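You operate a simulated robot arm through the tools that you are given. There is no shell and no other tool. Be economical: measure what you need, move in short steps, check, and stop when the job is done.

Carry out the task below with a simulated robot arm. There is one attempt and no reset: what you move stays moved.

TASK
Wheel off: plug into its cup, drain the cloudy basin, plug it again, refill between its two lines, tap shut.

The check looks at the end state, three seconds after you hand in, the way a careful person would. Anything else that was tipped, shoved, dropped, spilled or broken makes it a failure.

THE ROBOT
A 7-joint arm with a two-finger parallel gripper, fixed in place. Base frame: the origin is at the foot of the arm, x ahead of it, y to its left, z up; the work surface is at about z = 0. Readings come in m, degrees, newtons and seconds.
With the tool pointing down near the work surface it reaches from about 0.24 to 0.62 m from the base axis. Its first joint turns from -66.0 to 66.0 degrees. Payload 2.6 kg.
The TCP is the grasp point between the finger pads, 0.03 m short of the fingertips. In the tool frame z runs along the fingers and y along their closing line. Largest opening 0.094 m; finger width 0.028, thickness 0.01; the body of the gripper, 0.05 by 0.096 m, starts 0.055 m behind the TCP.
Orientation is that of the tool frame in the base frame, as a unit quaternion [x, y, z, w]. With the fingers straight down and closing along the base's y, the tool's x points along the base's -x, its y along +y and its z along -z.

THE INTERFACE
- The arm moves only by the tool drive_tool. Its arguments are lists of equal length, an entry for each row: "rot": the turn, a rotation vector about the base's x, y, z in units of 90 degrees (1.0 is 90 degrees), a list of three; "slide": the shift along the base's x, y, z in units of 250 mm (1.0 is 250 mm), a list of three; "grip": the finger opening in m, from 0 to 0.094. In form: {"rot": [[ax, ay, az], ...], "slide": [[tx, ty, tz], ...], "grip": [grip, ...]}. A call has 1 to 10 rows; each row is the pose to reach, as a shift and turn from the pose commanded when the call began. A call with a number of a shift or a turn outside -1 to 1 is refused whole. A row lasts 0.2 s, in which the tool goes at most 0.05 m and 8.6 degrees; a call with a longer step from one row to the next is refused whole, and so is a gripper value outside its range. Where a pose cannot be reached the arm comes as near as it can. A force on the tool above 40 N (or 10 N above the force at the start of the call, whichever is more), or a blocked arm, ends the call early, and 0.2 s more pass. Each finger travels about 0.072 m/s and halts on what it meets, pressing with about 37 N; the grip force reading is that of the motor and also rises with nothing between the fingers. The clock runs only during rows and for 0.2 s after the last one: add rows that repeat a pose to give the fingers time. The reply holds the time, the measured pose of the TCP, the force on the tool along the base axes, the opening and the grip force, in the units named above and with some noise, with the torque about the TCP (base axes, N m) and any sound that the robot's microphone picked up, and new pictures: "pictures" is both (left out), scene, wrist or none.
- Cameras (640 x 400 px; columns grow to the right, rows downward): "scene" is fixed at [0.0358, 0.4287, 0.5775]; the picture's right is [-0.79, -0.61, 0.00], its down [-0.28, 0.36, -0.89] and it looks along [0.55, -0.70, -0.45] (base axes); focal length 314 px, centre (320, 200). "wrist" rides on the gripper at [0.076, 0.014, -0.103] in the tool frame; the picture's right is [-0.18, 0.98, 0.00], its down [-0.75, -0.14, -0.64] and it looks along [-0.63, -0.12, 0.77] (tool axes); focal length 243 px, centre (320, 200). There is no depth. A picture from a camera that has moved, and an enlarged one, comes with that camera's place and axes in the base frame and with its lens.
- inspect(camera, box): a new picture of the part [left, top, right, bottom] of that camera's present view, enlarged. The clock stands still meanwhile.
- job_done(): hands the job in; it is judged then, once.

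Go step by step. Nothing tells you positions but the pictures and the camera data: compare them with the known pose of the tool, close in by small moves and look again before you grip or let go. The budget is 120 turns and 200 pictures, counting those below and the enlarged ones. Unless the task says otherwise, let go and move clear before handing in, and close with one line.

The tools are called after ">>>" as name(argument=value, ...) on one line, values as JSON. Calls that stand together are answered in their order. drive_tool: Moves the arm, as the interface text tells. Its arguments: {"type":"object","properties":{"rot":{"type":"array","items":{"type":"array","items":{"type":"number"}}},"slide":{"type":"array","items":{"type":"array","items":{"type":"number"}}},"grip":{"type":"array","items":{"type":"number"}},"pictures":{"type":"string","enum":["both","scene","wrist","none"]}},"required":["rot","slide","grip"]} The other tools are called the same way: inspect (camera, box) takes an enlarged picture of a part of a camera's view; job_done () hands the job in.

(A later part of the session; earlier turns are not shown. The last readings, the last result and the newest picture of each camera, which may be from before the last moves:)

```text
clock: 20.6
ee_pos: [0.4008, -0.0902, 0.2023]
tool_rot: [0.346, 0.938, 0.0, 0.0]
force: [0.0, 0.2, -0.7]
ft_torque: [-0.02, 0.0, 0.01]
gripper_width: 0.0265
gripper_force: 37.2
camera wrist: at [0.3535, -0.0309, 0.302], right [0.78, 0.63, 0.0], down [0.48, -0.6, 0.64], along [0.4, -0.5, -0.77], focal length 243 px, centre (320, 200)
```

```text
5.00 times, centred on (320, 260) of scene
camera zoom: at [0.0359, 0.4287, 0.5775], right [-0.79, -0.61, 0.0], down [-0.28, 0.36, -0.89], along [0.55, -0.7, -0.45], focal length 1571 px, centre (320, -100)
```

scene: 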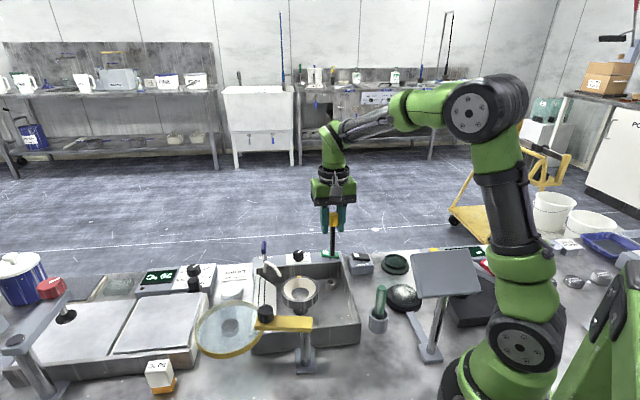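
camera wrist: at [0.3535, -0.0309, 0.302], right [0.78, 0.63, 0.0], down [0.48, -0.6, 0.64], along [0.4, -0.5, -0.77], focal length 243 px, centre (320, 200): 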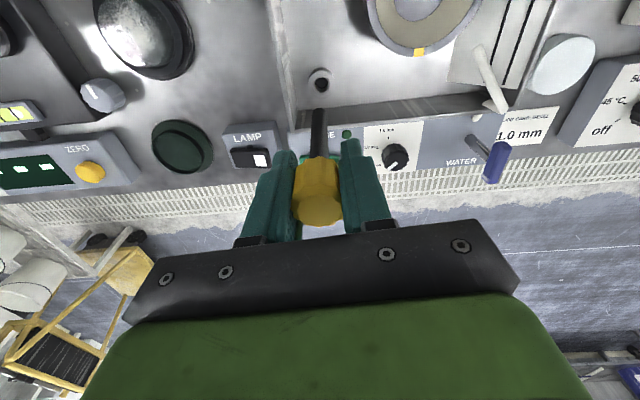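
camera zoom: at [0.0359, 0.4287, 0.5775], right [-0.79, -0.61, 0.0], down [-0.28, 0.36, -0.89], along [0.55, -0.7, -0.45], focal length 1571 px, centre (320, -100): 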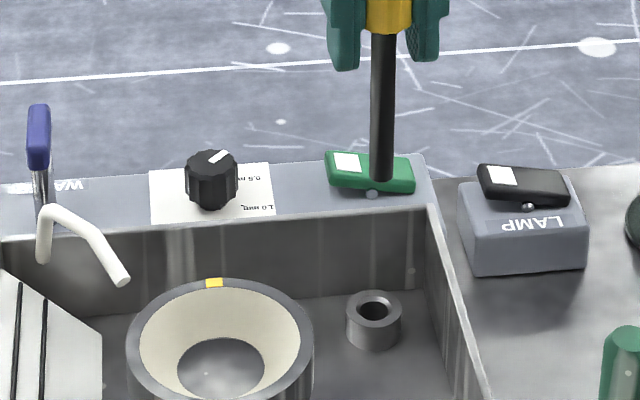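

The socket is about 2 mm to the right of the axis in this view. I'll shift and lower to just above the socket, then look again.

>>> drive_tool(rot=[[0, 0, 0], [0, 0, 0], [0, 0, 0], [0, 0, 0]], slide=[[0.005, 0.004, -0.1], [0.005, 0.004, -0.2], [0.005, 0.004, -0.25], [0.005, 0.004, -0.25]], grip=[0.01, 0.01, 0.01, 0.01])

>>> inspect(camera="wrist", box=[260, 60, 380, 140])

>>> inspect(camera="scene", box=[300, 240, 370, 296])

```text
clock: 21.6
ee_pos: [0.4032, -0.0901, 0.138]
tool_rot: [0.346, 0.938, 0.0, 0.0]
force: [0.2, -0.5, -1.8]
ft_torque: [-0.01, 0.02, 0.01]
gripper_width: 0.0266
gripper_force: 37.2
camera wrist: at [0.3554, -0.0295, 0.2395], right [0.78, 0.63, 0.0], down [0.48, -0.6, 0.64], along [0.4, -0.5, -0.77], focal length 243 px, centre (320, 200)
```

scene: 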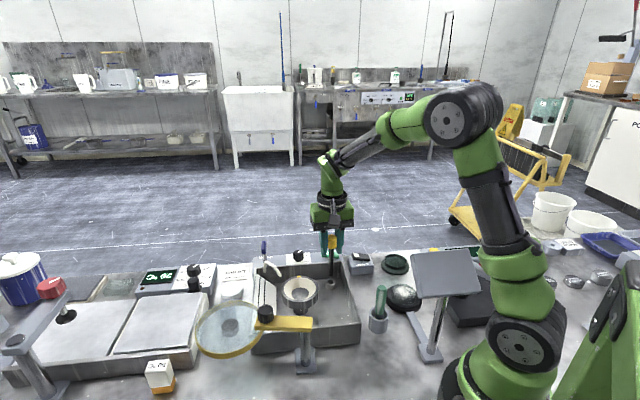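
wrist: 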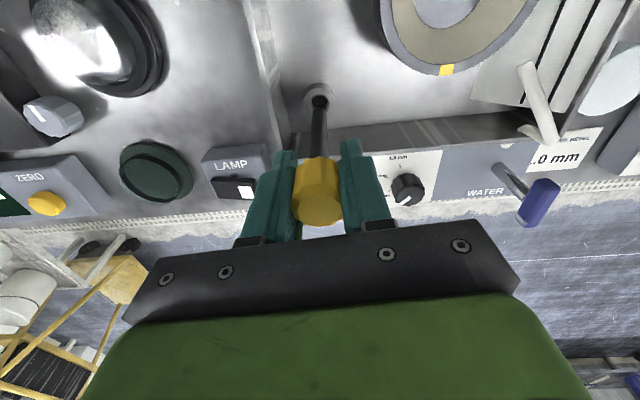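

```text
5.00 times, centred on (320, 100) of wrist
camera zoom: at [0.3554, -0.0295, 0.2395], right [0.78, 0.63, 0.0], down [0.48, -0.6, 0.64], along [0.4, -0.5, -0.77], focal length 1213 px, centre (320, 700)
```

zoom: 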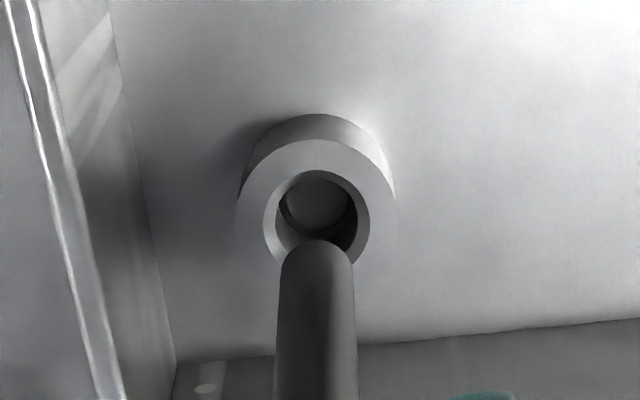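

```text
7.14 times, centred on (335, 268) of scene
camera zoom: at [0.0359, 0.4287, 0.5775], right [-0.79, -0.61, 0.0], down [-0.28, 0.36, -0.89], along [0.55, -0.7, -0.45], focal length 2245 px, centre (213, -286)
```

zoom: 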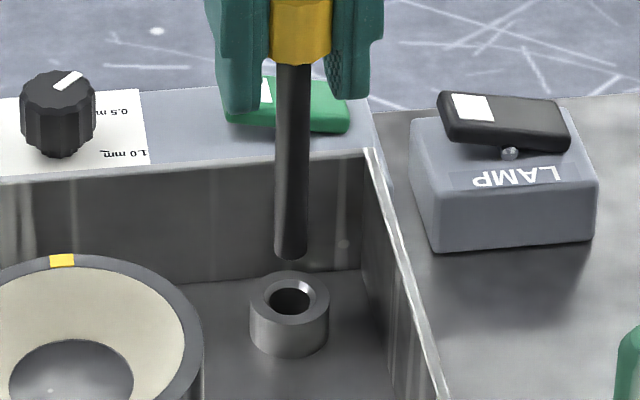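

The rod is lined up with the socket in both views. I'll lower it slowly.

>>> drive_tool(rot=[[0, 0, 0], [0, 0, 0], [0, 0, 0], [0, 0, 0], [0, 0, 0]], slide=[[0, 0, -0.03], [0, 0, -0.06], [0, 0, -0.09], [0, 0, -0.12], [0, 0, -0.12]], grip=[0.01, 0.01, 0.01, 0.01, 0.01], pictures="none")

>>> inspect(camera="scene", box=[300, 240, 370, 296])

>>> inspect(camera="wrist", box=[260, 60, 380, 160])

```text
clock: 22.8
ee_pos: [0.4043, -0.0885, 0.1088]
tool_rot: [0.346, 0.938, -0.001, 0.0]
force: [-0.1, 0.2, -0.2]
ft_torque: [0.02, -0.04, -0.04]
gripper_width: 0.0265
gripper_force: 36.7
```

```text
7.14 times, centred on (335, 268) of scene
camera zoom: at [0.0359, 0.4287, 0.5775], right [-0.79, -0.61, 0.0], down [-0.28, 0.36, -0.89], along [0.55, -0.7, -0.45], focal length 2245 px, centre (213, -286)
```

zoom: 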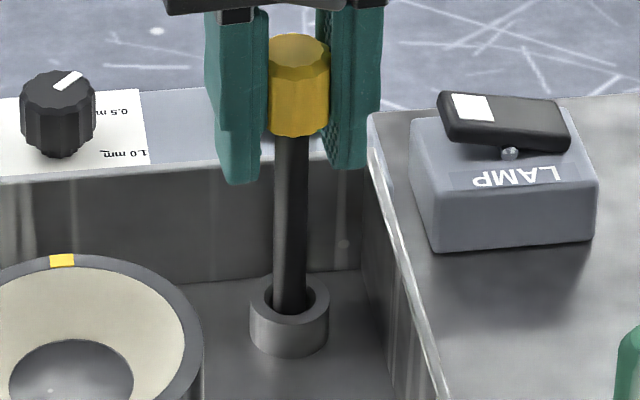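

```text
4.00 times, centred on (320, 110) of wrist
camera zoom: at [0.3554, -0.0292, 0.2097], right [0.78, 0.63, 0.0], down [0.48, -0.6, 0.64], along [0.4, -0.5, -0.77], focal length 970 px, centre (320, 560)
```

zoom: 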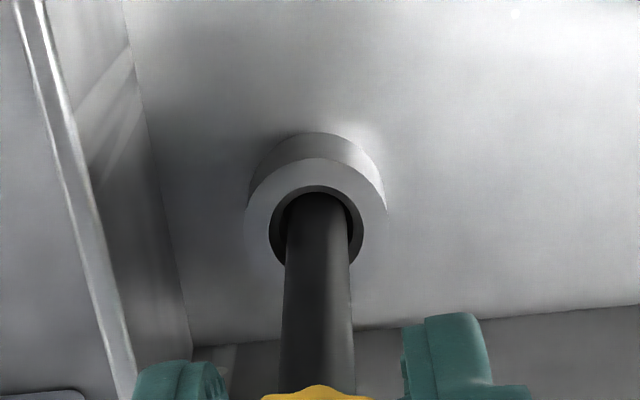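

The rod tip is inside the socket. I'll press down until contact.

>>> drive_tool(rot=[[0, 0, 0], [0, 0, 0], [0, 0, 0], [0, 0, 0]], slide=[[0, 0, -0.01], [0, 0, -0.02], [0, 0, -0.03], [0, 0, -0.03]], grip=[0.01, 0.01, 0.01, 0.01], pictures="none")

```text
clock: 23.8
ee_pos: [0.4053, -0.0883, 0.1029]
tool_rot: [0.345, 0.938, 0.001, 0.002]
force: [-6.7, 1.2, 26.8]
ft_torque: [0.23, 0.67, 0.07]
gripper_width: 0.0265
gripper_force: 37.2
```

>>> inspect(camera="wrist", box=[270, 70, 370, 150])

>>> inspect(camera="scene", box=[300, 240, 370, 296])

```text
5.00 times, centred on (320, 110) of wrist
camera zoom: at [0.3555, -0.0292, 0.2037], right [0.78, 0.63, 0.0], down [0.48, -0.6, 0.64], along [0.41, -0.5, -0.77], focal length 1213 px, centre (320, 650)
```

zoom: 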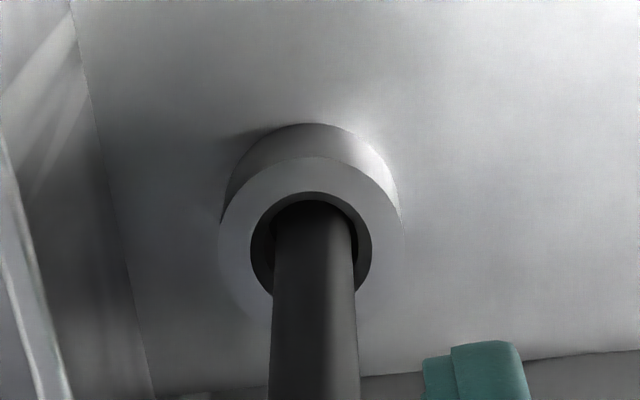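

```text
7.14 times, centred on (335, 268) of scene
camera zoom: at [0.0357, 0.4287, 0.5775], right [-0.79, -0.61, 0.0], down [-0.28, 0.36, -0.89], along [0.55, -0.7, -0.45], focal length 2245 px, centre (213, -286)
```

zoom: 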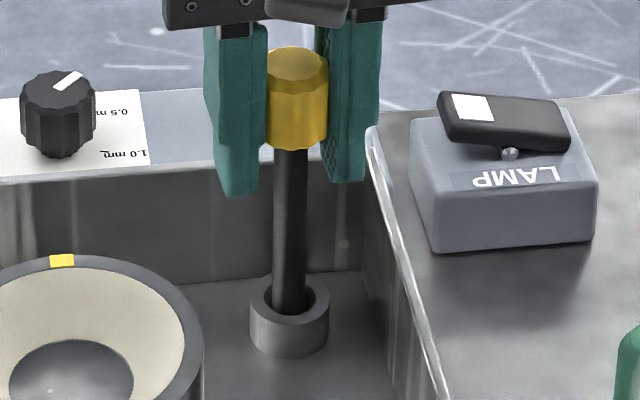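

The head is at nearly its original seated height, but the rod sits slightly off in +u. I'll shift about 1.5 mm back and press again to see whether it drops further.

>>> drive_tool(rot=[[0, 0, 0], [0, 0, 0], [0, 0, 0], [0, 0, 0], [0, 0, 0], [0, 0, 0]], slide=[[0, 0, 0.016], [-0.005, -0.004, 0.016], [-0.005, -0.004, 0.0], [-0.005, -0.004, -0.01], [-0.005, -0.004, -0.015], [-0.005, -0.004, -0.015]], grip=[0.01, 0.01, 0.01, 0.01, 0.01, 0.01], pictures="none")

>>> inspect(camera="scene", box=[300, 240, 370, 296])

```text
clock: 25.2
ee_pos: [0.4039, -0.0913, 0.0996]
tool_rot: [0.346, 0.938, 0.001, 0.004]
force: [2.2, -3.5, 31.7]
ft_torque: [-0.24, -0.07, 0.04]
gripper_width: 0.0266
gripper_force: 36.8
```

```text
7.14 times, centred on (335, 268) of scene
camera zoom: at [0.0357, 0.4287, 0.5775], right [-0.79, -0.61, 0.0], down [-0.28, 0.36, -0.89], along [0.55, -0.7, -0.45], focal length 2245 px, centre (213, -286)
```

zoom: 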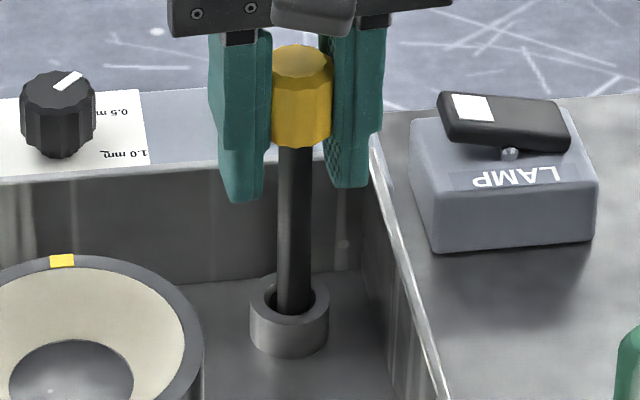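

The plug didn't go deeper and slid in the grip, so it's probably catching the chamfer. The geometry and side forces say the socket lies about 2 mm towards -n, so I'll lift slightly, correct and look.

>>> drive_tool(rot=[[0, 0, 0], [0, 0, 0], [0, 0, 0], [0, 0, 0], [0, 0, 0]], slide=[[0, 0, 0.04], [0, 0, 0.09], [0.0, 0.0, 0.13], [0.0, 0.01, 0.13], [0.0, 0.01, 0.13]], grip=[0.01, 0.01, 0.01, 0.01, 0.01], pictures="none")

>>> inspect(camera="scene", box=[300, 240, 370, 296])

>>> inspect(camera="wrist", box=[290, 70, 350, 120])

```text
clock: 26.4
ee_pos: [0.4022, -0.0879, 0.1304]
tool_rot: [0.345, 0.938, 0.0, 0.001]
force: [0.8, 0.3, -1.1]
ft_torque: [0.02, -0.02, -0.02]
gripper_width: 0.0261
gripper_force: 36.9
```

```text
7.14 times, centred on (335, 268) of scene
camera zoom: at [0.0358, 0.4287, 0.5775], right [-0.79, -0.61, 0.0], down [-0.28, 0.36, -0.89], along [0.55, -0.7, -0.45], focal length 2245 px, centre (213, -286)
```

zoom: 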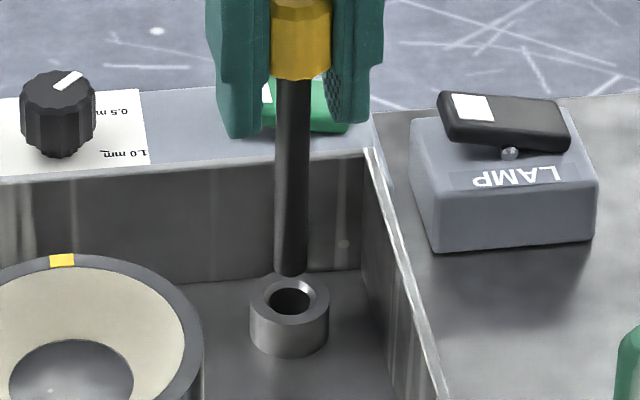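

```text
8.00 times, centred on (320, 95) of wrist
camera zoom: at [0.3538, -0.0275, 0.2313], right [0.78, 0.63, 0.0], down [0.48, -0.6, 0.64], along [0.4, -0.5, -0.77], focal length 1941 px, centre (320, 1040)
```

zoom: 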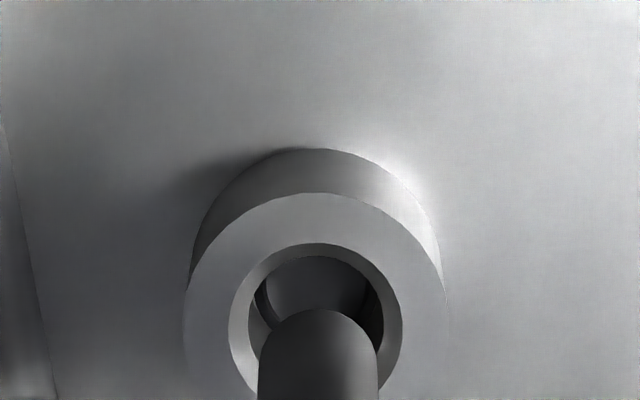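

The rod is well centred over the socket now. I'll lower it again and check the depth.

>>> drive_tool(rot=[[0, 0, 0], [0, 0, 0], [0, 0, 0], [0, 0, 0], [0, 0, 0], [0, 0, 0], [0, 0, 0]], slide=[[0, 0, -0.04], [0, 0, -0.07], [0, 0, -0.09], [0, 0, -0.1], [0, 0, -0.11], [0, 0, -0.12], [0, 0, -0.125]], grip=[0.01, 0.01, 0.01, 0.01, 0.01, 0.01, 0.01], pictures="none")

>>> inspect(camera="scene", box=[300, 240, 370, 296])

>>> inspect(camera="wrist", box=[280, 80, 360, 150])

```text
clock: 28.0
ee_pos: [0.4024, -0.088, 0.1001]
tool_rot: [0.346, 0.938, 0.0, 0.001]
force: [-0.5, -1.8, 11.2]
ft_torque: [-0.14, 0.14, 0.03]
gripper_width: 0.0259
gripper_force: 37.4
```

```text
7.14 times, centred on (335, 268) of scene
camera zoom: at [0.0358, 0.4287, 0.5775], right [-0.79, -0.61, 0.0], down [-0.28, 0.36, -0.89], along [0.55, -0.7, -0.45], focal length 2245 px, centre (213, -286)
```

zoom: 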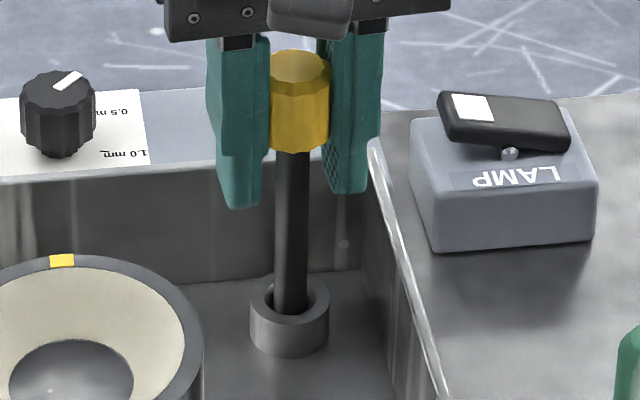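

```text
5.71 times, centred on (320, 115) of wrist
camera zoom: at [0.3538, -0.0279, 0.2006], right [0.78, 0.63, 0.0], down [0.48, -0.6, 0.64], along [0.4, -0.5, -0.77], focal length 1386 px, centre (320, 686)
```

zoom: 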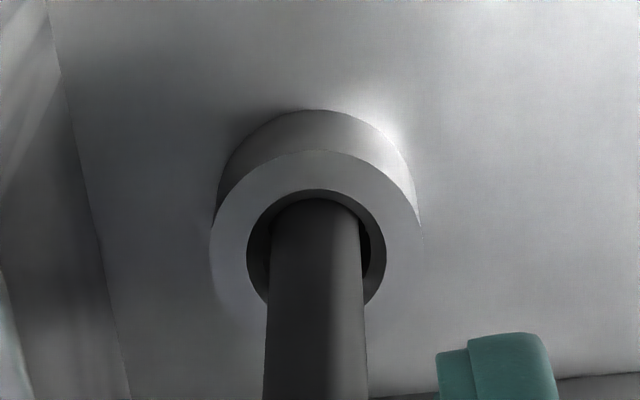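

The head height now matches the original seated reading. I'll press a little more, ease off and release.

>>> drive_tool(rot=[[0, 0, 0], [0, 0, 0], [0, 0, 0], [0, 0, 0], [0, 0, 0], [0, 0, 0], [0, 0, 0]], slide=[[0, 0, -0.006], [0, 0, -0.006], [0, 0, 0.005], [0, 0, 0.005], [0, 0, 0.005], [0, 0, 0.005], [0, 0, 0.005]], grip=[0.01, 0.01, 0.01, 0.01, 0.03, 0.045, 0.06])

>>> inspect(camera="scene", box=[300, 240, 370, 296])

```text
clock: 29.6
ee_pos: [0.4023, -0.0868, 0.0999]
tool_rot: [0.346, 0.938, 0.001, 0.0]
force: [0.2, -0.3, -1.2]
ft_torque: [-0.02, -0.02, -0.03]
gripper_width: 0.06
gripper_force: 0.0
camera wrist: at [0.3538, -0.0279, 0.2011], right [0.78, 0.63, 0.0], down [0.48, -0.6, 0.64], along [0.4, -0.5, -0.77], focal length 243 px, centre (320, 200)
```

scene: 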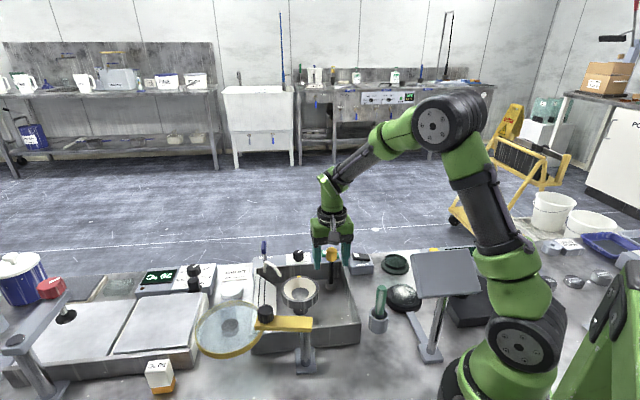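
wrist: 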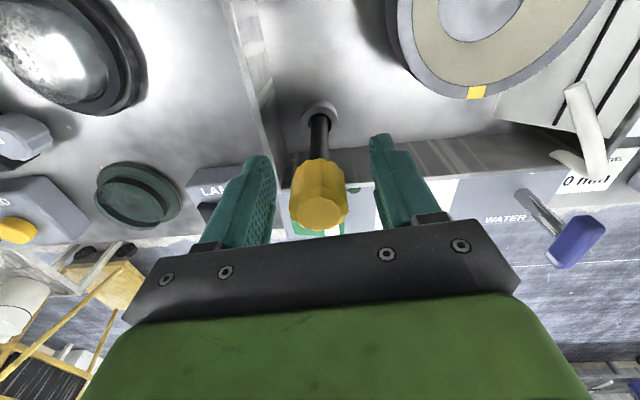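

```text
7.14 times, centred on (335, 268) of scene
camera zoom: at [0.0358, 0.4287, 0.5775], right [-0.79, -0.61, 0.0], down [-0.28, 0.36, -0.89], along [0.55, -0.7, -0.45], focal length 2245 px, centre (213, -286)
```

zoom: 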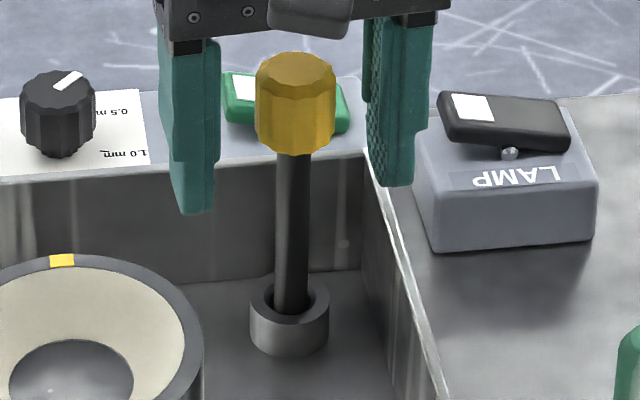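

The plug stands in the drain. I'll lift clear and look at the tap.

>>> drive_tool(rot=[[0, 0, 0], [0, 0, 0], [0, 0, 0], [0, 0, 0], [0, 0, 0], [0, 0, 0], [0, 0, 0]], slide=[[0, 0, 0.15], [0, 0, 0.3], [0, 0, 0.45], [0.08, 0.1, 0.45], [0.18, 0.2, 0.45], [0.28, 0.32, 0.45], [0.28, 0.32, 0.45]], grip=[0.06, 0.06, 0.06, 0.06, 0.06, 0.06, 0.06])

>>> inspect(camera="wrist", box=[270, 60, 430, 180])

>>> inspect(camera="scene", box=[240, 232, 310, 288])

>>> inspect(camera="scene", box=[240, 235, 370, 340])

```text
clock: 31.2
ee_pos: [0.4729, -0.0063, 0.2143]
tool_rot: [0.346, 0.938, -0.001, 0.0]
force: [0.4, -0.5, 0.0]
ft_torque: [0.0, 0.01, -0.01]
gripper_width: 0.06
gripper_force: 0.1
camera wrist: at [0.4244, 0.0536, 0.3145], right [0.78, 0.63, 0.0], down [0.48, -0.6, 0.64], along [0.4, -0.5, -0.77], focal length 243 px, centre (320, 200)
```

scene: 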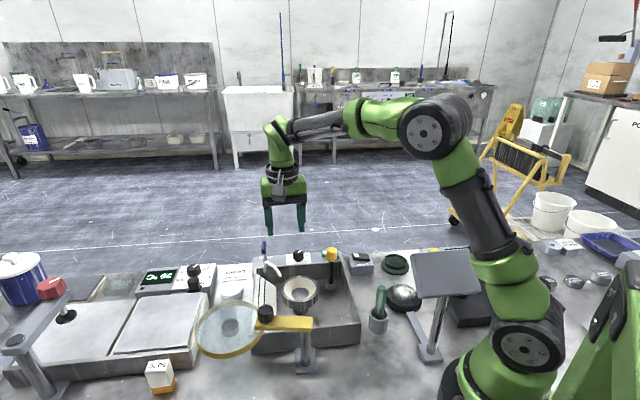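
wrist: 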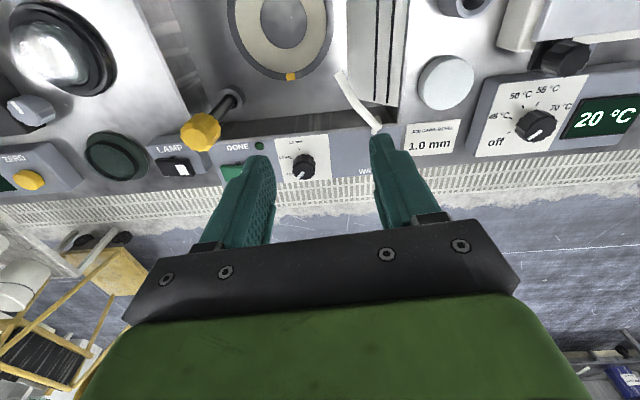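

```text
3.33 times, centred on (350, 120) of wrist
camera zoom: at [0.4244, 0.0536, 0.3145], right [0.78, 0.63, 0.0], down [0.48, -0.6, 0.64], along [0.4, -0.5, -0.77], focal length 809 px, centre (220, 467)
```

zoom: 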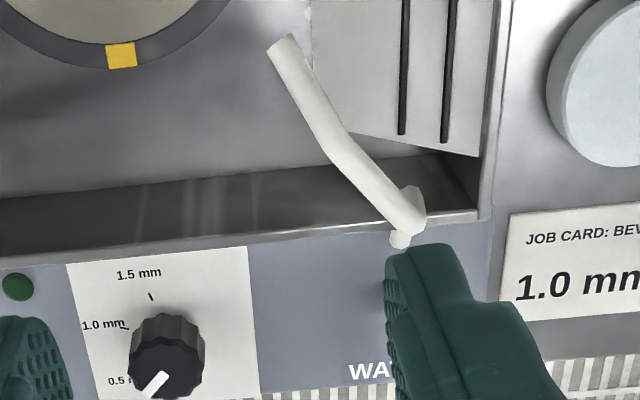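

```text
7.14 times, centred on (275, 260) of scene
camera zoom: at [0.0358, 0.4287, 0.5775], right [-0.79, -0.61, 0.0], down [-0.28, 0.36, -0.89], along [0.55, -0.7, -0.45], focal length 2245 px, centre (641, -229)
```

zoom: 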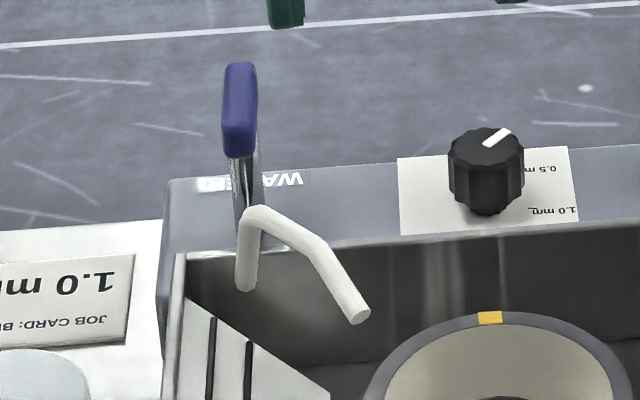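

```text
3.81 times, centred on (305, 288) of scene
camera zoom: at [0.0358, 0.4287, 0.5775], right [-0.79, -0.61, 0.0], down [-0.28, 0.36, -0.89], along [0.55, -0.7, -0.45], focal length 1197 px, centre (377, -133)
```

zoom: 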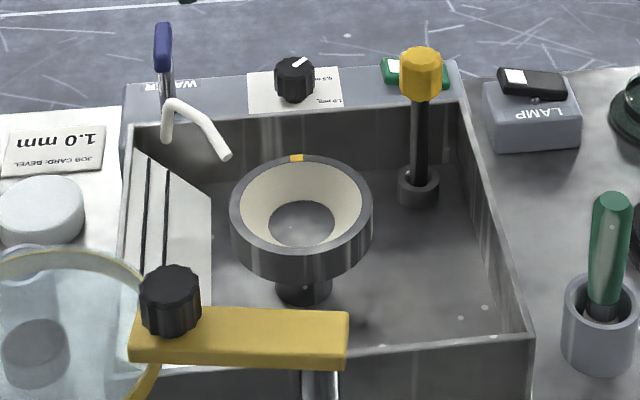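

I need a clear view of the tap lever to see how it moves. I'll hover above it.

>>> drive_tool(rot=[[0, 0, 0], [0, 0, 0], [0, 0, 0], [0, 0, 0]], slide=[[0.15, -0.04, 0], [0.3, -0.08, 0], [0.44, -0.12, 0], [0.44, -0.12, 0]], grip=[0.06, 0.06, 0.06, 0.06], pictures="wrist")

>>> inspect(camera="wrist", box=[240, 20, 400, 145])

```text
clock: 32.2
ee_pos: [0.5826, -0.0364, 0.2131]
tool_rot: [0.345, 0.939, -0.001, -0.001]
force: [-0.2, 0.4, -0.5]
ft_torque: [0.03, -0.01, -0.01]
gripper_width: 0.0599
gripper_force: 0.1
camera wrist: at [0.5338, 0.0228, 0.3137], right [0.78, 0.63, 0.0], down [0.48, -0.6, 0.64], along [0.4, -0.5, -0.77], focal length 243 px, centre (320, 200)
```

wrist: 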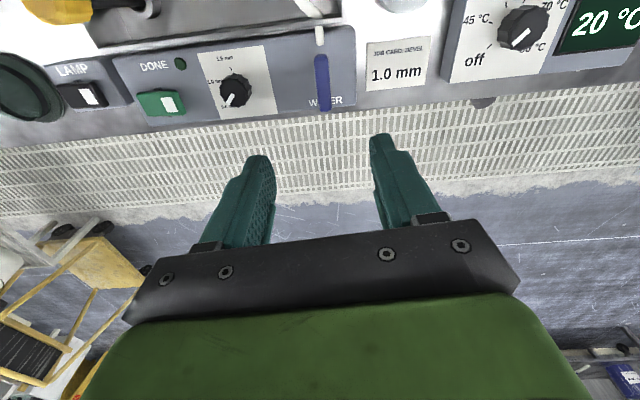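

```text
3.20 times, centred on (320, 82) of wrist
camera zoom: at [0.5338, 0.0228, 0.3137], right [0.78, 0.63, 0.0], down [0.48, -0.6, 0.64], along [0.4, -0.5, -0.77], focal length 776 px, centre (320, 576)
```

zoom: 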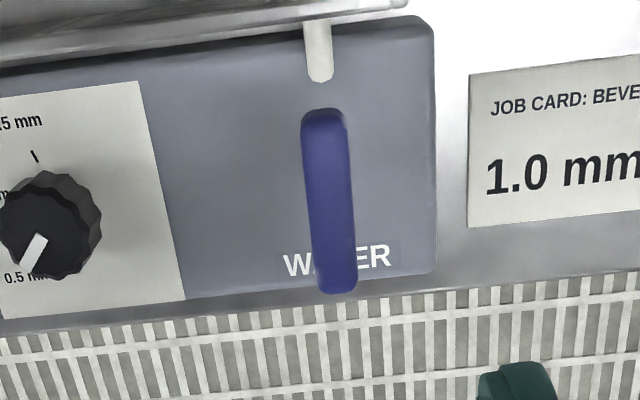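

The blue handle is a horizontal bar about 4 cm long at z ≈ 0.09. It is centred on a vertical post at about (0.572, -0.020), so I take it as a quarter-turn tap. I'll line up over it with the fingers straddling the bar.

>>> drive_tool(rot=[[0, 0, -0.055], [0, 0, -0.055], [0, 0, -0.055], [0, 0, -0.055]], slide=[[-0.038, 0.067, -0.08], [-0.038, 0.067, -0.2], [-0.038, 0.067, -0.3], [-0.038, 0.067, -0.3]], grip=[0.05, 0.05, 0.05, 0.05])

>>> inspect(camera="wrist", box=[240, 50, 400, 175])

>>> inspect(camera="scene", box=[235, 220, 305, 276])

```text
clock: 33.2
ee_pos: [0.5731, -0.0202, 0.1376]
tool_rot: [0.386, 0.923, 0.0, 0.0]
force: [-0.5, -0.6, 1.1]
ft_torque: [0.01, -0.02, 0.01]
gripper_width: 0.05
gripper_force: 0.0
camera wrist: at [0.5299, 0.0442, 0.2384], right [0.83, 0.56, 0.0], down [0.43, -0.64, 0.64], along [0.36, -0.53, -0.77], focal length 243 px, centre (320, 200)
```

scene: 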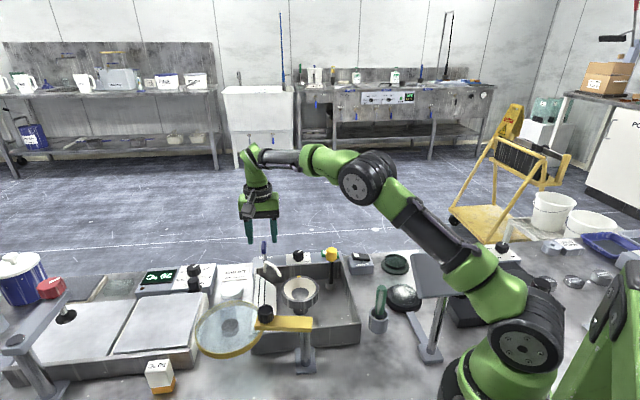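
wrist: 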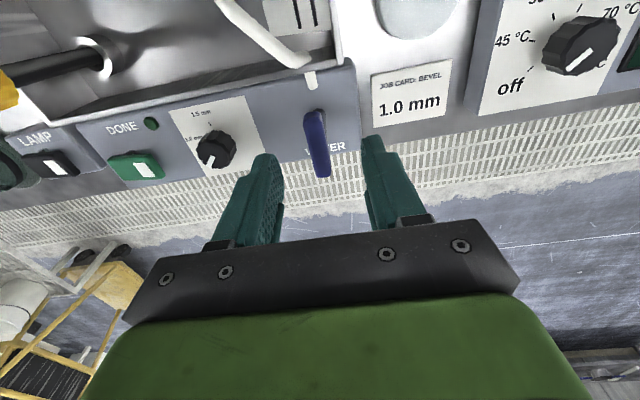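

```text
3.20 times, centred on (320, 112) of wrist
camera zoom: at [0.5299, 0.0442, 0.2384], right [0.83, 0.56, 0.0], down [0.43, -0.64, 0.64], along [0.36, -0.53, -0.77], focal length 776 px, centre (320, 480)
```

zoom: 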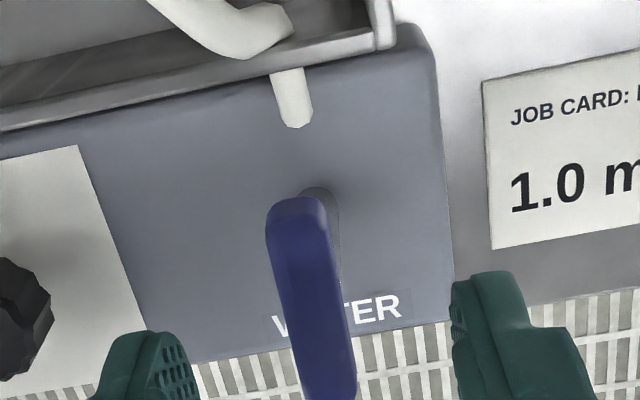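

```text
7.14 times, centred on (270, 248) of scene
camera zoom: at [0.0358, 0.4287, 0.5775], right [-0.79, -0.61, 0.0], down [-0.28, 0.36, -0.89], along [0.55, -0.7, -0.45], focal length 2245 px, centre (677, -143)
```

zoom: 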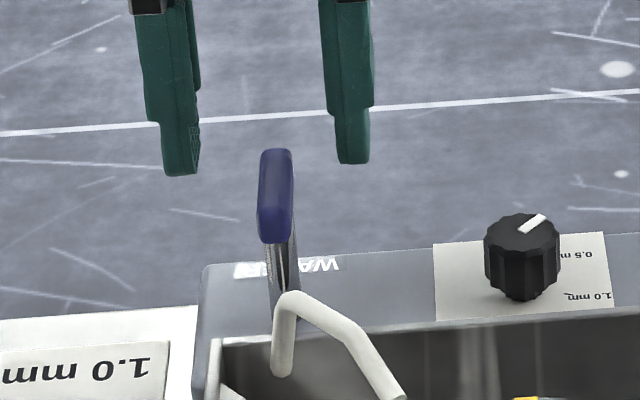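

The bar's long axis is about 9° off my fingers, so I'll turn back by that amount, descend and close gently on it.

>>> drive_tool(rot=[[0, 0, 0.09], [0, 0, 0.1], [0, 0, 0.1], [0, 0, 0.1]], slide=[[0, 0, 0], [0, 0, -0.08], [0, 0, -0.15], [0, 0, -0.15]], grip=[0.05, 0.05, 0.05, 0.05])

>>> inspect(camera="wrist", box=[240, 70, 400, 195])

>>> inspect(camera="scene", box=[235, 230, 305, 286])

```text
clock: 34.2
ee_pos: [0.5723, -0.0206, 0.099]
tool_rot: [0.313, 0.95, 0.0, -0.001]
force: [0.1, -0.1, 0.4]
ft_torque: [0.01, 0.05, -0.01]
gripper_width: 0.0501
gripper_force: 0.1
camera wrist: at [0.5199, 0.0356, 0.2011], right [0.73, 0.68, 0.0], down [0.52, -0.56, 0.64], along [0.44, -0.47, -0.77], focal length 243 px, centre (320, 200)
```

scene: 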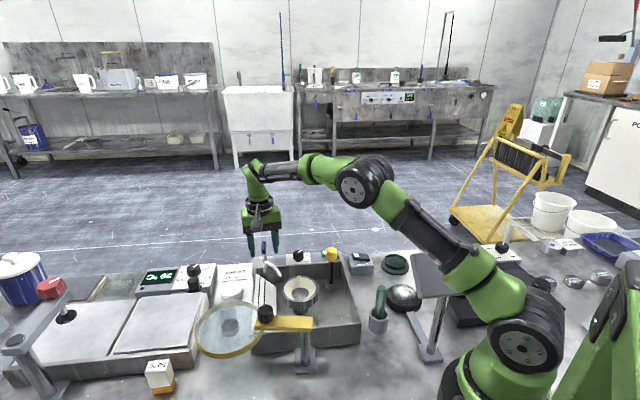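
wrist: 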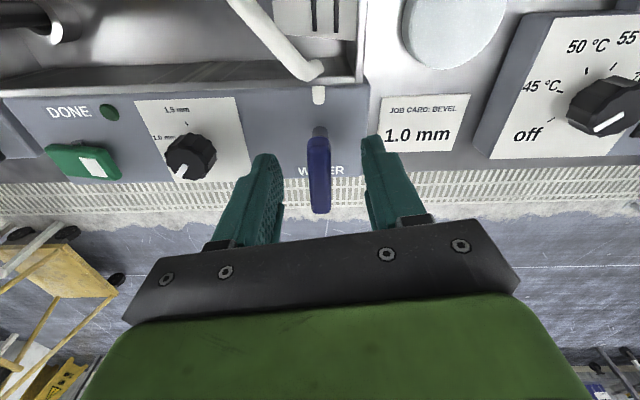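

```text
3.20 times, centred on (320, 132) of wrist
camera zoom: at [0.5199, 0.0356, 0.2011], right [0.73, 0.68, 0.0], down [0.52, -0.56, 0.64], along [0.44, -0.47, -0.77], focal length 776 px, centre (320, 416)
```

zoom: 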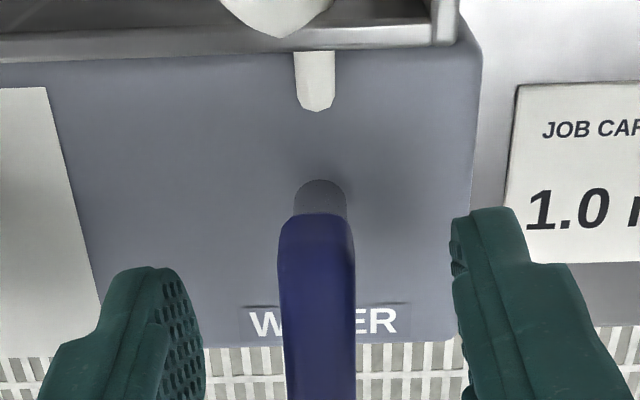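

```text
7.14 times, centred on (270, 258) of scene
camera zoom: at [0.0358, 0.4287, 0.5775], right [-0.79, -0.61, 0.0], down [-0.28, 0.36, -0.89], along [0.55, -0.7, -0.45], focal length 2245 px, centre (677, -214)
```

zoom: 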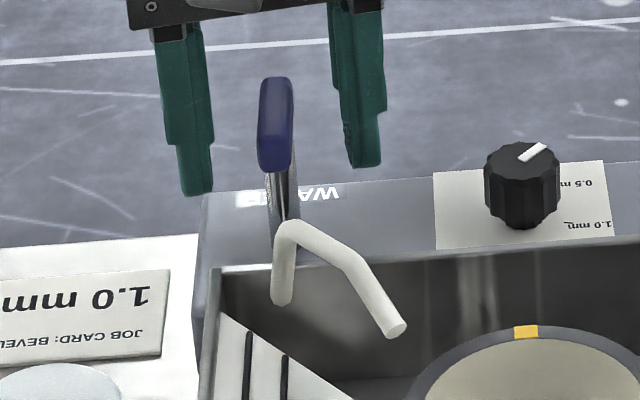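

The fingers are parallel to the bar and centred on it. I'll close and try a small turn, watching torque and flow.

>>> drive_tool(rot=[[0, 0, 0], [0, 0, 0], [0, 0, 0], [0, 0, 0]], slide=[[0, 0, -0.016], [0, 0, -0.016], [0, 0, -0.016], [0, 0, -0.016]], grip=[0.035, 0.02, 0.008, 0.008], pictures="none")

>>> drive_tool(rot=[[0, 0, 0.08], [0, 0, 0.16], [0, 0, 0.16]], slide=[[0, 0, 0], [0, 0, 0], [0, 0, 0]], grip=[0.008, 0.008, 0.008], pictures="wrist")

>>> inspect(camera="scene", box=[235, 235, 335, 315])

```text
clock: 35.2
ee_pos: [0.5723, -0.021, 0.0972]
tool_rot: [0.313, 0.95, -0.001, 0.0]
force: [3.1, 0.8, -2.0]
ft_torque: [-0.18, -0.28, -0.04]
gripper_width: 0.0165
gripper_force: 45.0
```

```text
clock: 36.0
ee_pos: [0.5728, -0.0201, 0.0958]
tool_rot: [0.19, 0.982, 0.0, 0.0]
force: [4.4, 3.1, -2.3]
ft_torque: [-0.19, -0.36, 0.0]
gripper_width: 0.0164
gripper_force: 45.3
camera wrist: at [0.5078, 0.0211, 0.197], right [0.54, 0.84, 0.0], down [0.65, -0.41, 0.64], along [0.54, -0.34, -0.77], focal length 243 px, centre (320, 200)
```

wrist: 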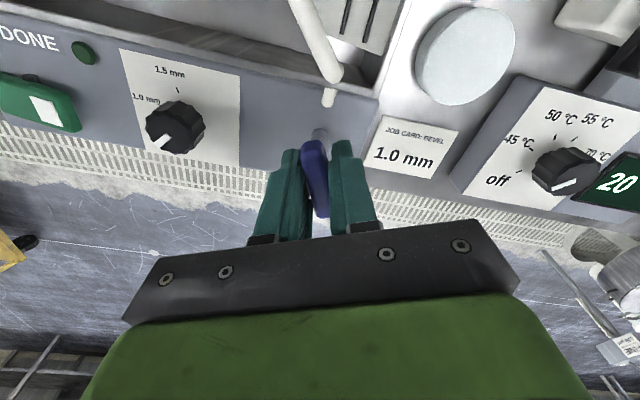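

```text
5.00 times, centred on (285, 275) of scene
camera zoom: at [0.0359, 0.4287, 0.5775], right [-0.79, -0.61, 0.0], down [-0.28, 0.36, -0.89], along [0.55, -0.7, -0.45], focal length 1571 px, centre (495, -175)
```

zoom: 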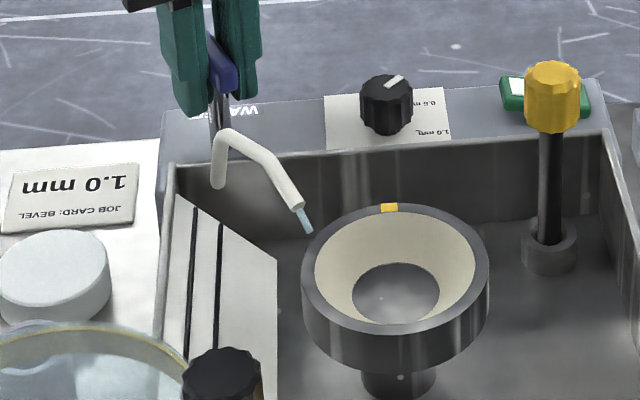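

Water is flowing from the spout, so turning this way opens the tap. I'll open a bit more and watch the level.

>>> drive_tool(rot=[[0, 0, 0.09], [0, 0, 0.18], [0, 0, 0.18], [0, 0, 0.18], [0, 0, 0.18], [0, 0, 0.18]], slide=[[0, 0, 0], [0, 0, 0], [0, 0, 0], [0, 0, 0], [0, 0, 0], [0, 0, 0]], grip=[0.008, 0.008, 0.008, 0.008, 0.008, 0.008], pictures="none")

>>> inspect(camera="scene", box=[245, 240, 345, 320])

```text
clock: 37.4
ee_pos: [0.5718, -0.0199, 0.096]
tool_rot: [0.05, 0.999, 0.001, 0.002]
force: [16.2, 8.2, -5.2]
ft_torque: [0.0, 0.04, -0.01]
gripper_width: 0.0164
gripper_force: 45.2
```

```text
5.00 times, centred on (295, 280) of scene
camera zoom: at [0.0359, 0.4287, 0.5775], right [-0.79, -0.61, 0.0], down [-0.28, 0.36, -0.89], along [0.55, -0.7, -0.45], focal length 1571 px, centre (445, -200)
```

zoom: 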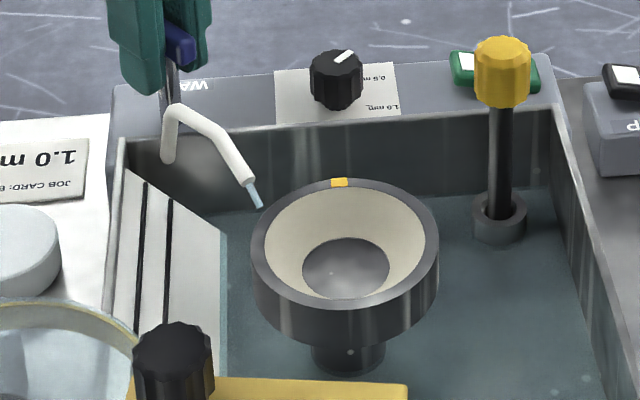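

It's filling quickly and the plug holds. I'll hold briefly and check again.

>>> drive_tool(rot=[[0, 0, 0], [0, 0, 0], [0, 0, 0]], slide=[[0, 0, 0], [0, 0, 0], [0, 0, 0]], grip=[0.008, 0.008, 0.008], pictures="none")

>>> inspect(camera="scene", box=[245, 240, 345, 320])

```text
clock: 38.2
ee_pos: [0.5734, -0.0194, 0.0959]
tool_rot: [0.05, 0.999, 0.001, 0.0]
force: [16.1, 11.3, -6.7]
ft_torque: [-0.12, -0.48, -0.02]
gripper_width: 0.0164
gripper_force: 45.1
```

```text
5.00 times, centred on (295, 280) of scene
camera zoom: at [0.0359, 0.4287, 0.5775], right [-0.79, -0.61, 0.0], down [-0.28, 0.36, -0.89], along [0.55, -0.7, -0.45], focal length 1571 px, centre (445, -200)
```

zoom: 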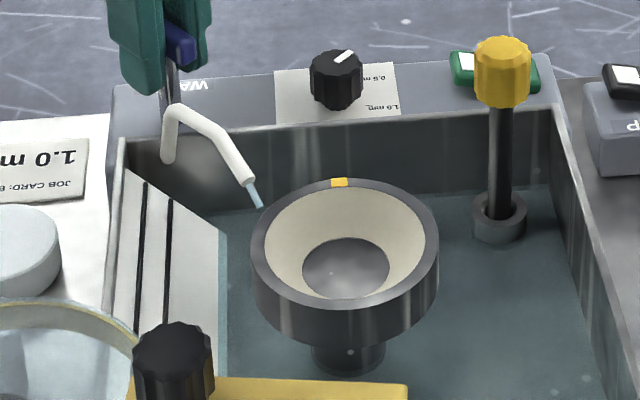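

The level is rising slowly. I'll hold longer between checks.

>>> drive_tool(rot=[[0, 0, 0], [0, 0, 0], [0, 0, 0], [0, 0, 0], [0, 0, 0], [0, 0, 0], [0, 0, 0], [0, 0, 0], [0, 0, 0], [0, 0, 0]], slide=[[0, 0, 0], [0, 0, 0], [0, 0, 0], [0, 0, 0], [0, 0, 0], [0, 0, 0], [0, 0, 0], [0, 0, 0], [0, 0, 0], [0, 0, 0]], grip=[0.008, 0.008, 0.008, 0.008, 0.008, 0.008, 0.008, 0.008, 0.008, 0.008], pictures="none")

>>> inspect(camera="scene", box=[245, 240, 345, 320])

```text
clock: 40.4
ee_pos: [0.5725, -0.0199, 0.0959]
tool_rot: [0.05, 0.999, 0.0, 0.001]
force: [24.0, 14.5, -5.6]
ft_torque: [-0.06, -0.05, -0.03]
gripper_width: 0.0168
gripper_force: 44.9
```

```text
5.00 times, centred on (295, 280) of scene
camera zoom: at [0.0359, 0.4287, 0.5775], right [-0.79, -0.61, 0.0], down [-0.28, 0.36, -0.89], along [0.55, -0.7, -0.45], focal length 1571 px, centre (445, -200)
```

zoom: 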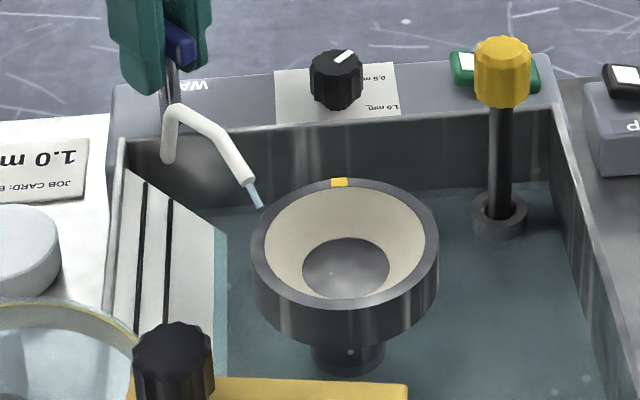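

The level rises slowly. I'll relieve the side force with a small shift and open the tap some more.

>>> drive_tool(rot=[[0, 0, 0], [0, 0, 0.09], [0, 0, 0.18], [0, 0, 0.27], [0, 0, 0.27], [0, 0, 0.27]], slide=[[0.01, 0.006, 0], [0.01, 0.006, 0], [0.01, 0.006, 0], [0.01, 0.006, 0], [0.01, 0.006, 0], [0.01, 0.006, 0]], grip=[0.008, 0.008, 0.008, 0.008, 0.008, 0.008], pictures="none")

>>> inspect(camera="scene", box=[245, 240, 345, 320])

```text
clock: 41.5
ee_pos: [0.5735, -0.0184, 0.096]
tool_rot: [-0.157, 0.988, 0.003, -0.004]
force: [-4.3, -0.6, 0.8]
ft_torque: [0.08, -0.52, 0.02]
gripper_width: 0.0164
gripper_force: 44.8
stopped in row 5: the force on the tool passed its limit at 41 N (the readings are from after the stop); the commanded pose is now the measured one
```

```text
5.00 times, centred on (295, 280) of scene
camera zoom: at [0.0359, 0.4287, 0.5775], right [-0.79, -0.61, 0.0], down [-0.28, 0.36, -0.89], along [0.55, -0.7, -0.45], focal length 1571 px, centre (445, -200)
```

zoom: 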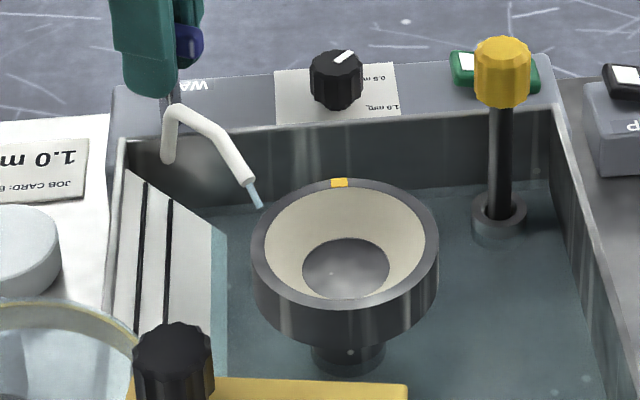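

The force is relaxed now and the tap is about 55° open. I'll hold and monitor.

>>> drive_tool(rot=[[0, 0, 0], [0, 0, 0], [0, 0, 0], [0, 0, 0], [0, 0, 0], [0, 0, 0], [0, 0, 0], [0, 0, 0], [0, 0, 0], [0, 0, 0]], slide=[[0, 0, 0], [0, 0, 0], [0, 0, 0], [0, 0, 0], [0, 0, 0], [0, 0, 0], [0, 0, 0], [0, 0, 0], [0, 0, 0], [0, 0, 0]], grip=[0.008, 0.008, 0.008, 0.008, 0.008, 0.008, 0.008, 0.008, 0.008, 0.008], pictures="none")

>>> inspect(camera="scene", box=[245, 240, 345, 320])

```text
clock: 43.7
ee_pos: [0.5732, -0.019, 0.0958]
tool_rot: [-0.157, 0.988, 0.003, -0.003]
force: [-6.8, 1.2, 5.0]
ft_torque: [-0.14, 0.12, -0.01]
gripper_width: 0.0164
gripper_force: 44.5
```

```text
5.00 times, centred on (295, 280) of scene
camera zoom: at [0.0358, 0.4287, 0.5775], right [-0.79, -0.61, 0.0], down [-0.28, 0.36, -0.89], along [0.55, -0.7, -0.45], focal length 1571 px, centre (445, -200)
```

zoom: 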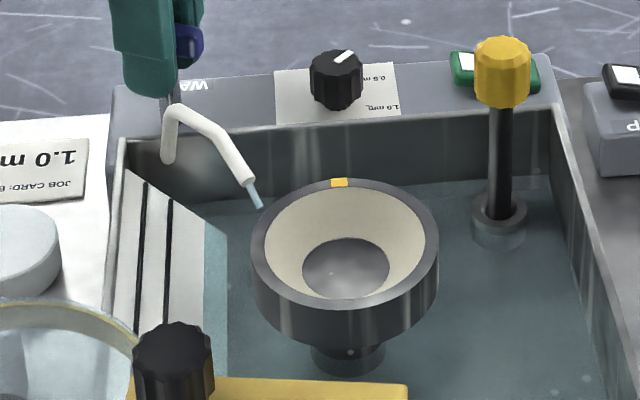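

The water edge moves about 3.3 px/s towards the lower line, with roughly 14 s still to go. I'll hold for three stretches and check.

>>> drive_tool(rot=[[0, 0, 0], [0, 0, 0], [0, 0, 0], [0, 0, 0], [0, 0, 0], [0, 0, 0], [0, 0, 0], [0, 0, 0], [0, 0, 0], [0, 0, 0]], slide=[[0, 0, 0], [0, 0, 0], [0, 0, 0], [0, 0, 0], [0, 0, 0], [0, 0, 0], [0, 0, 0], [0, 0, 0], [0, 0, 0], [0, 0, 0]], grip=[0.008, 0.008, 0.008, 0.008, 0.008, 0.008, 0.008, 0.008, 0.008, 0.008], pictures="none")

>>> drive_tool(rot=[[0, 0, 0], [0, 0, 0], [0, 0, 0], [0, 0, 0], [0, 0, 0], [0, 0, 0], [0, 0, 0], [0, 0, 0], [0, 0, 0], [0, 0, 0]], slide=[[0, 0, 0], [0, 0, 0], [0, 0, 0], [0, 0, 0], [0, 0, 0], [0, 0, 0], [0, 0, 0], [0, 0, 0], [0, 0, 0], [0, 0, 0]], grip=[0.008, 0.008, 0.008, 0.008, 0.008, 0.008, 0.008, 0.008, 0.008, 0.008], pictures="none")

>>> inspect(camera="scene", box=[245, 240, 345, 320])

```text
clock: 45.9
ee_pos: [0.5733, -0.0194, 0.096]
tool_rot: [-0.157, 0.988, 0.004, -0.004]
force: [-8.7, 0.9, 6.0]
ft_torque: [-0.1, 0.02, 0.0]
gripper_width: 0.0162
gripper_force: 45.2
```

```text
clock: 48.1
ee_pos: [0.5738, -0.0199, 0.0965]
tool_rot: [-0.158, 0.987, 0.003, -0.004]
force: [-7.8, 0.6, 7.1]
ft_torque: [-0.08, 0.02, -0.01]
gripper_width: 0.0164
gripper_force: 45.1
```

```text
5.00 times, centred on (295, 280) of scene
camera zoom: at [0.0358, 0.4287, 0.5775], right [-0.79, -0.61, 0.0], down [-0.28, 0.36, -0.89], along [0.55, -0.7, -0.45], focal length 1571 px, centre (445, -200)
```

zoom: 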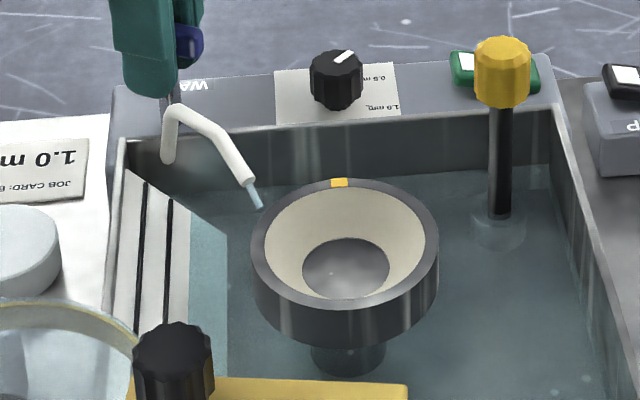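

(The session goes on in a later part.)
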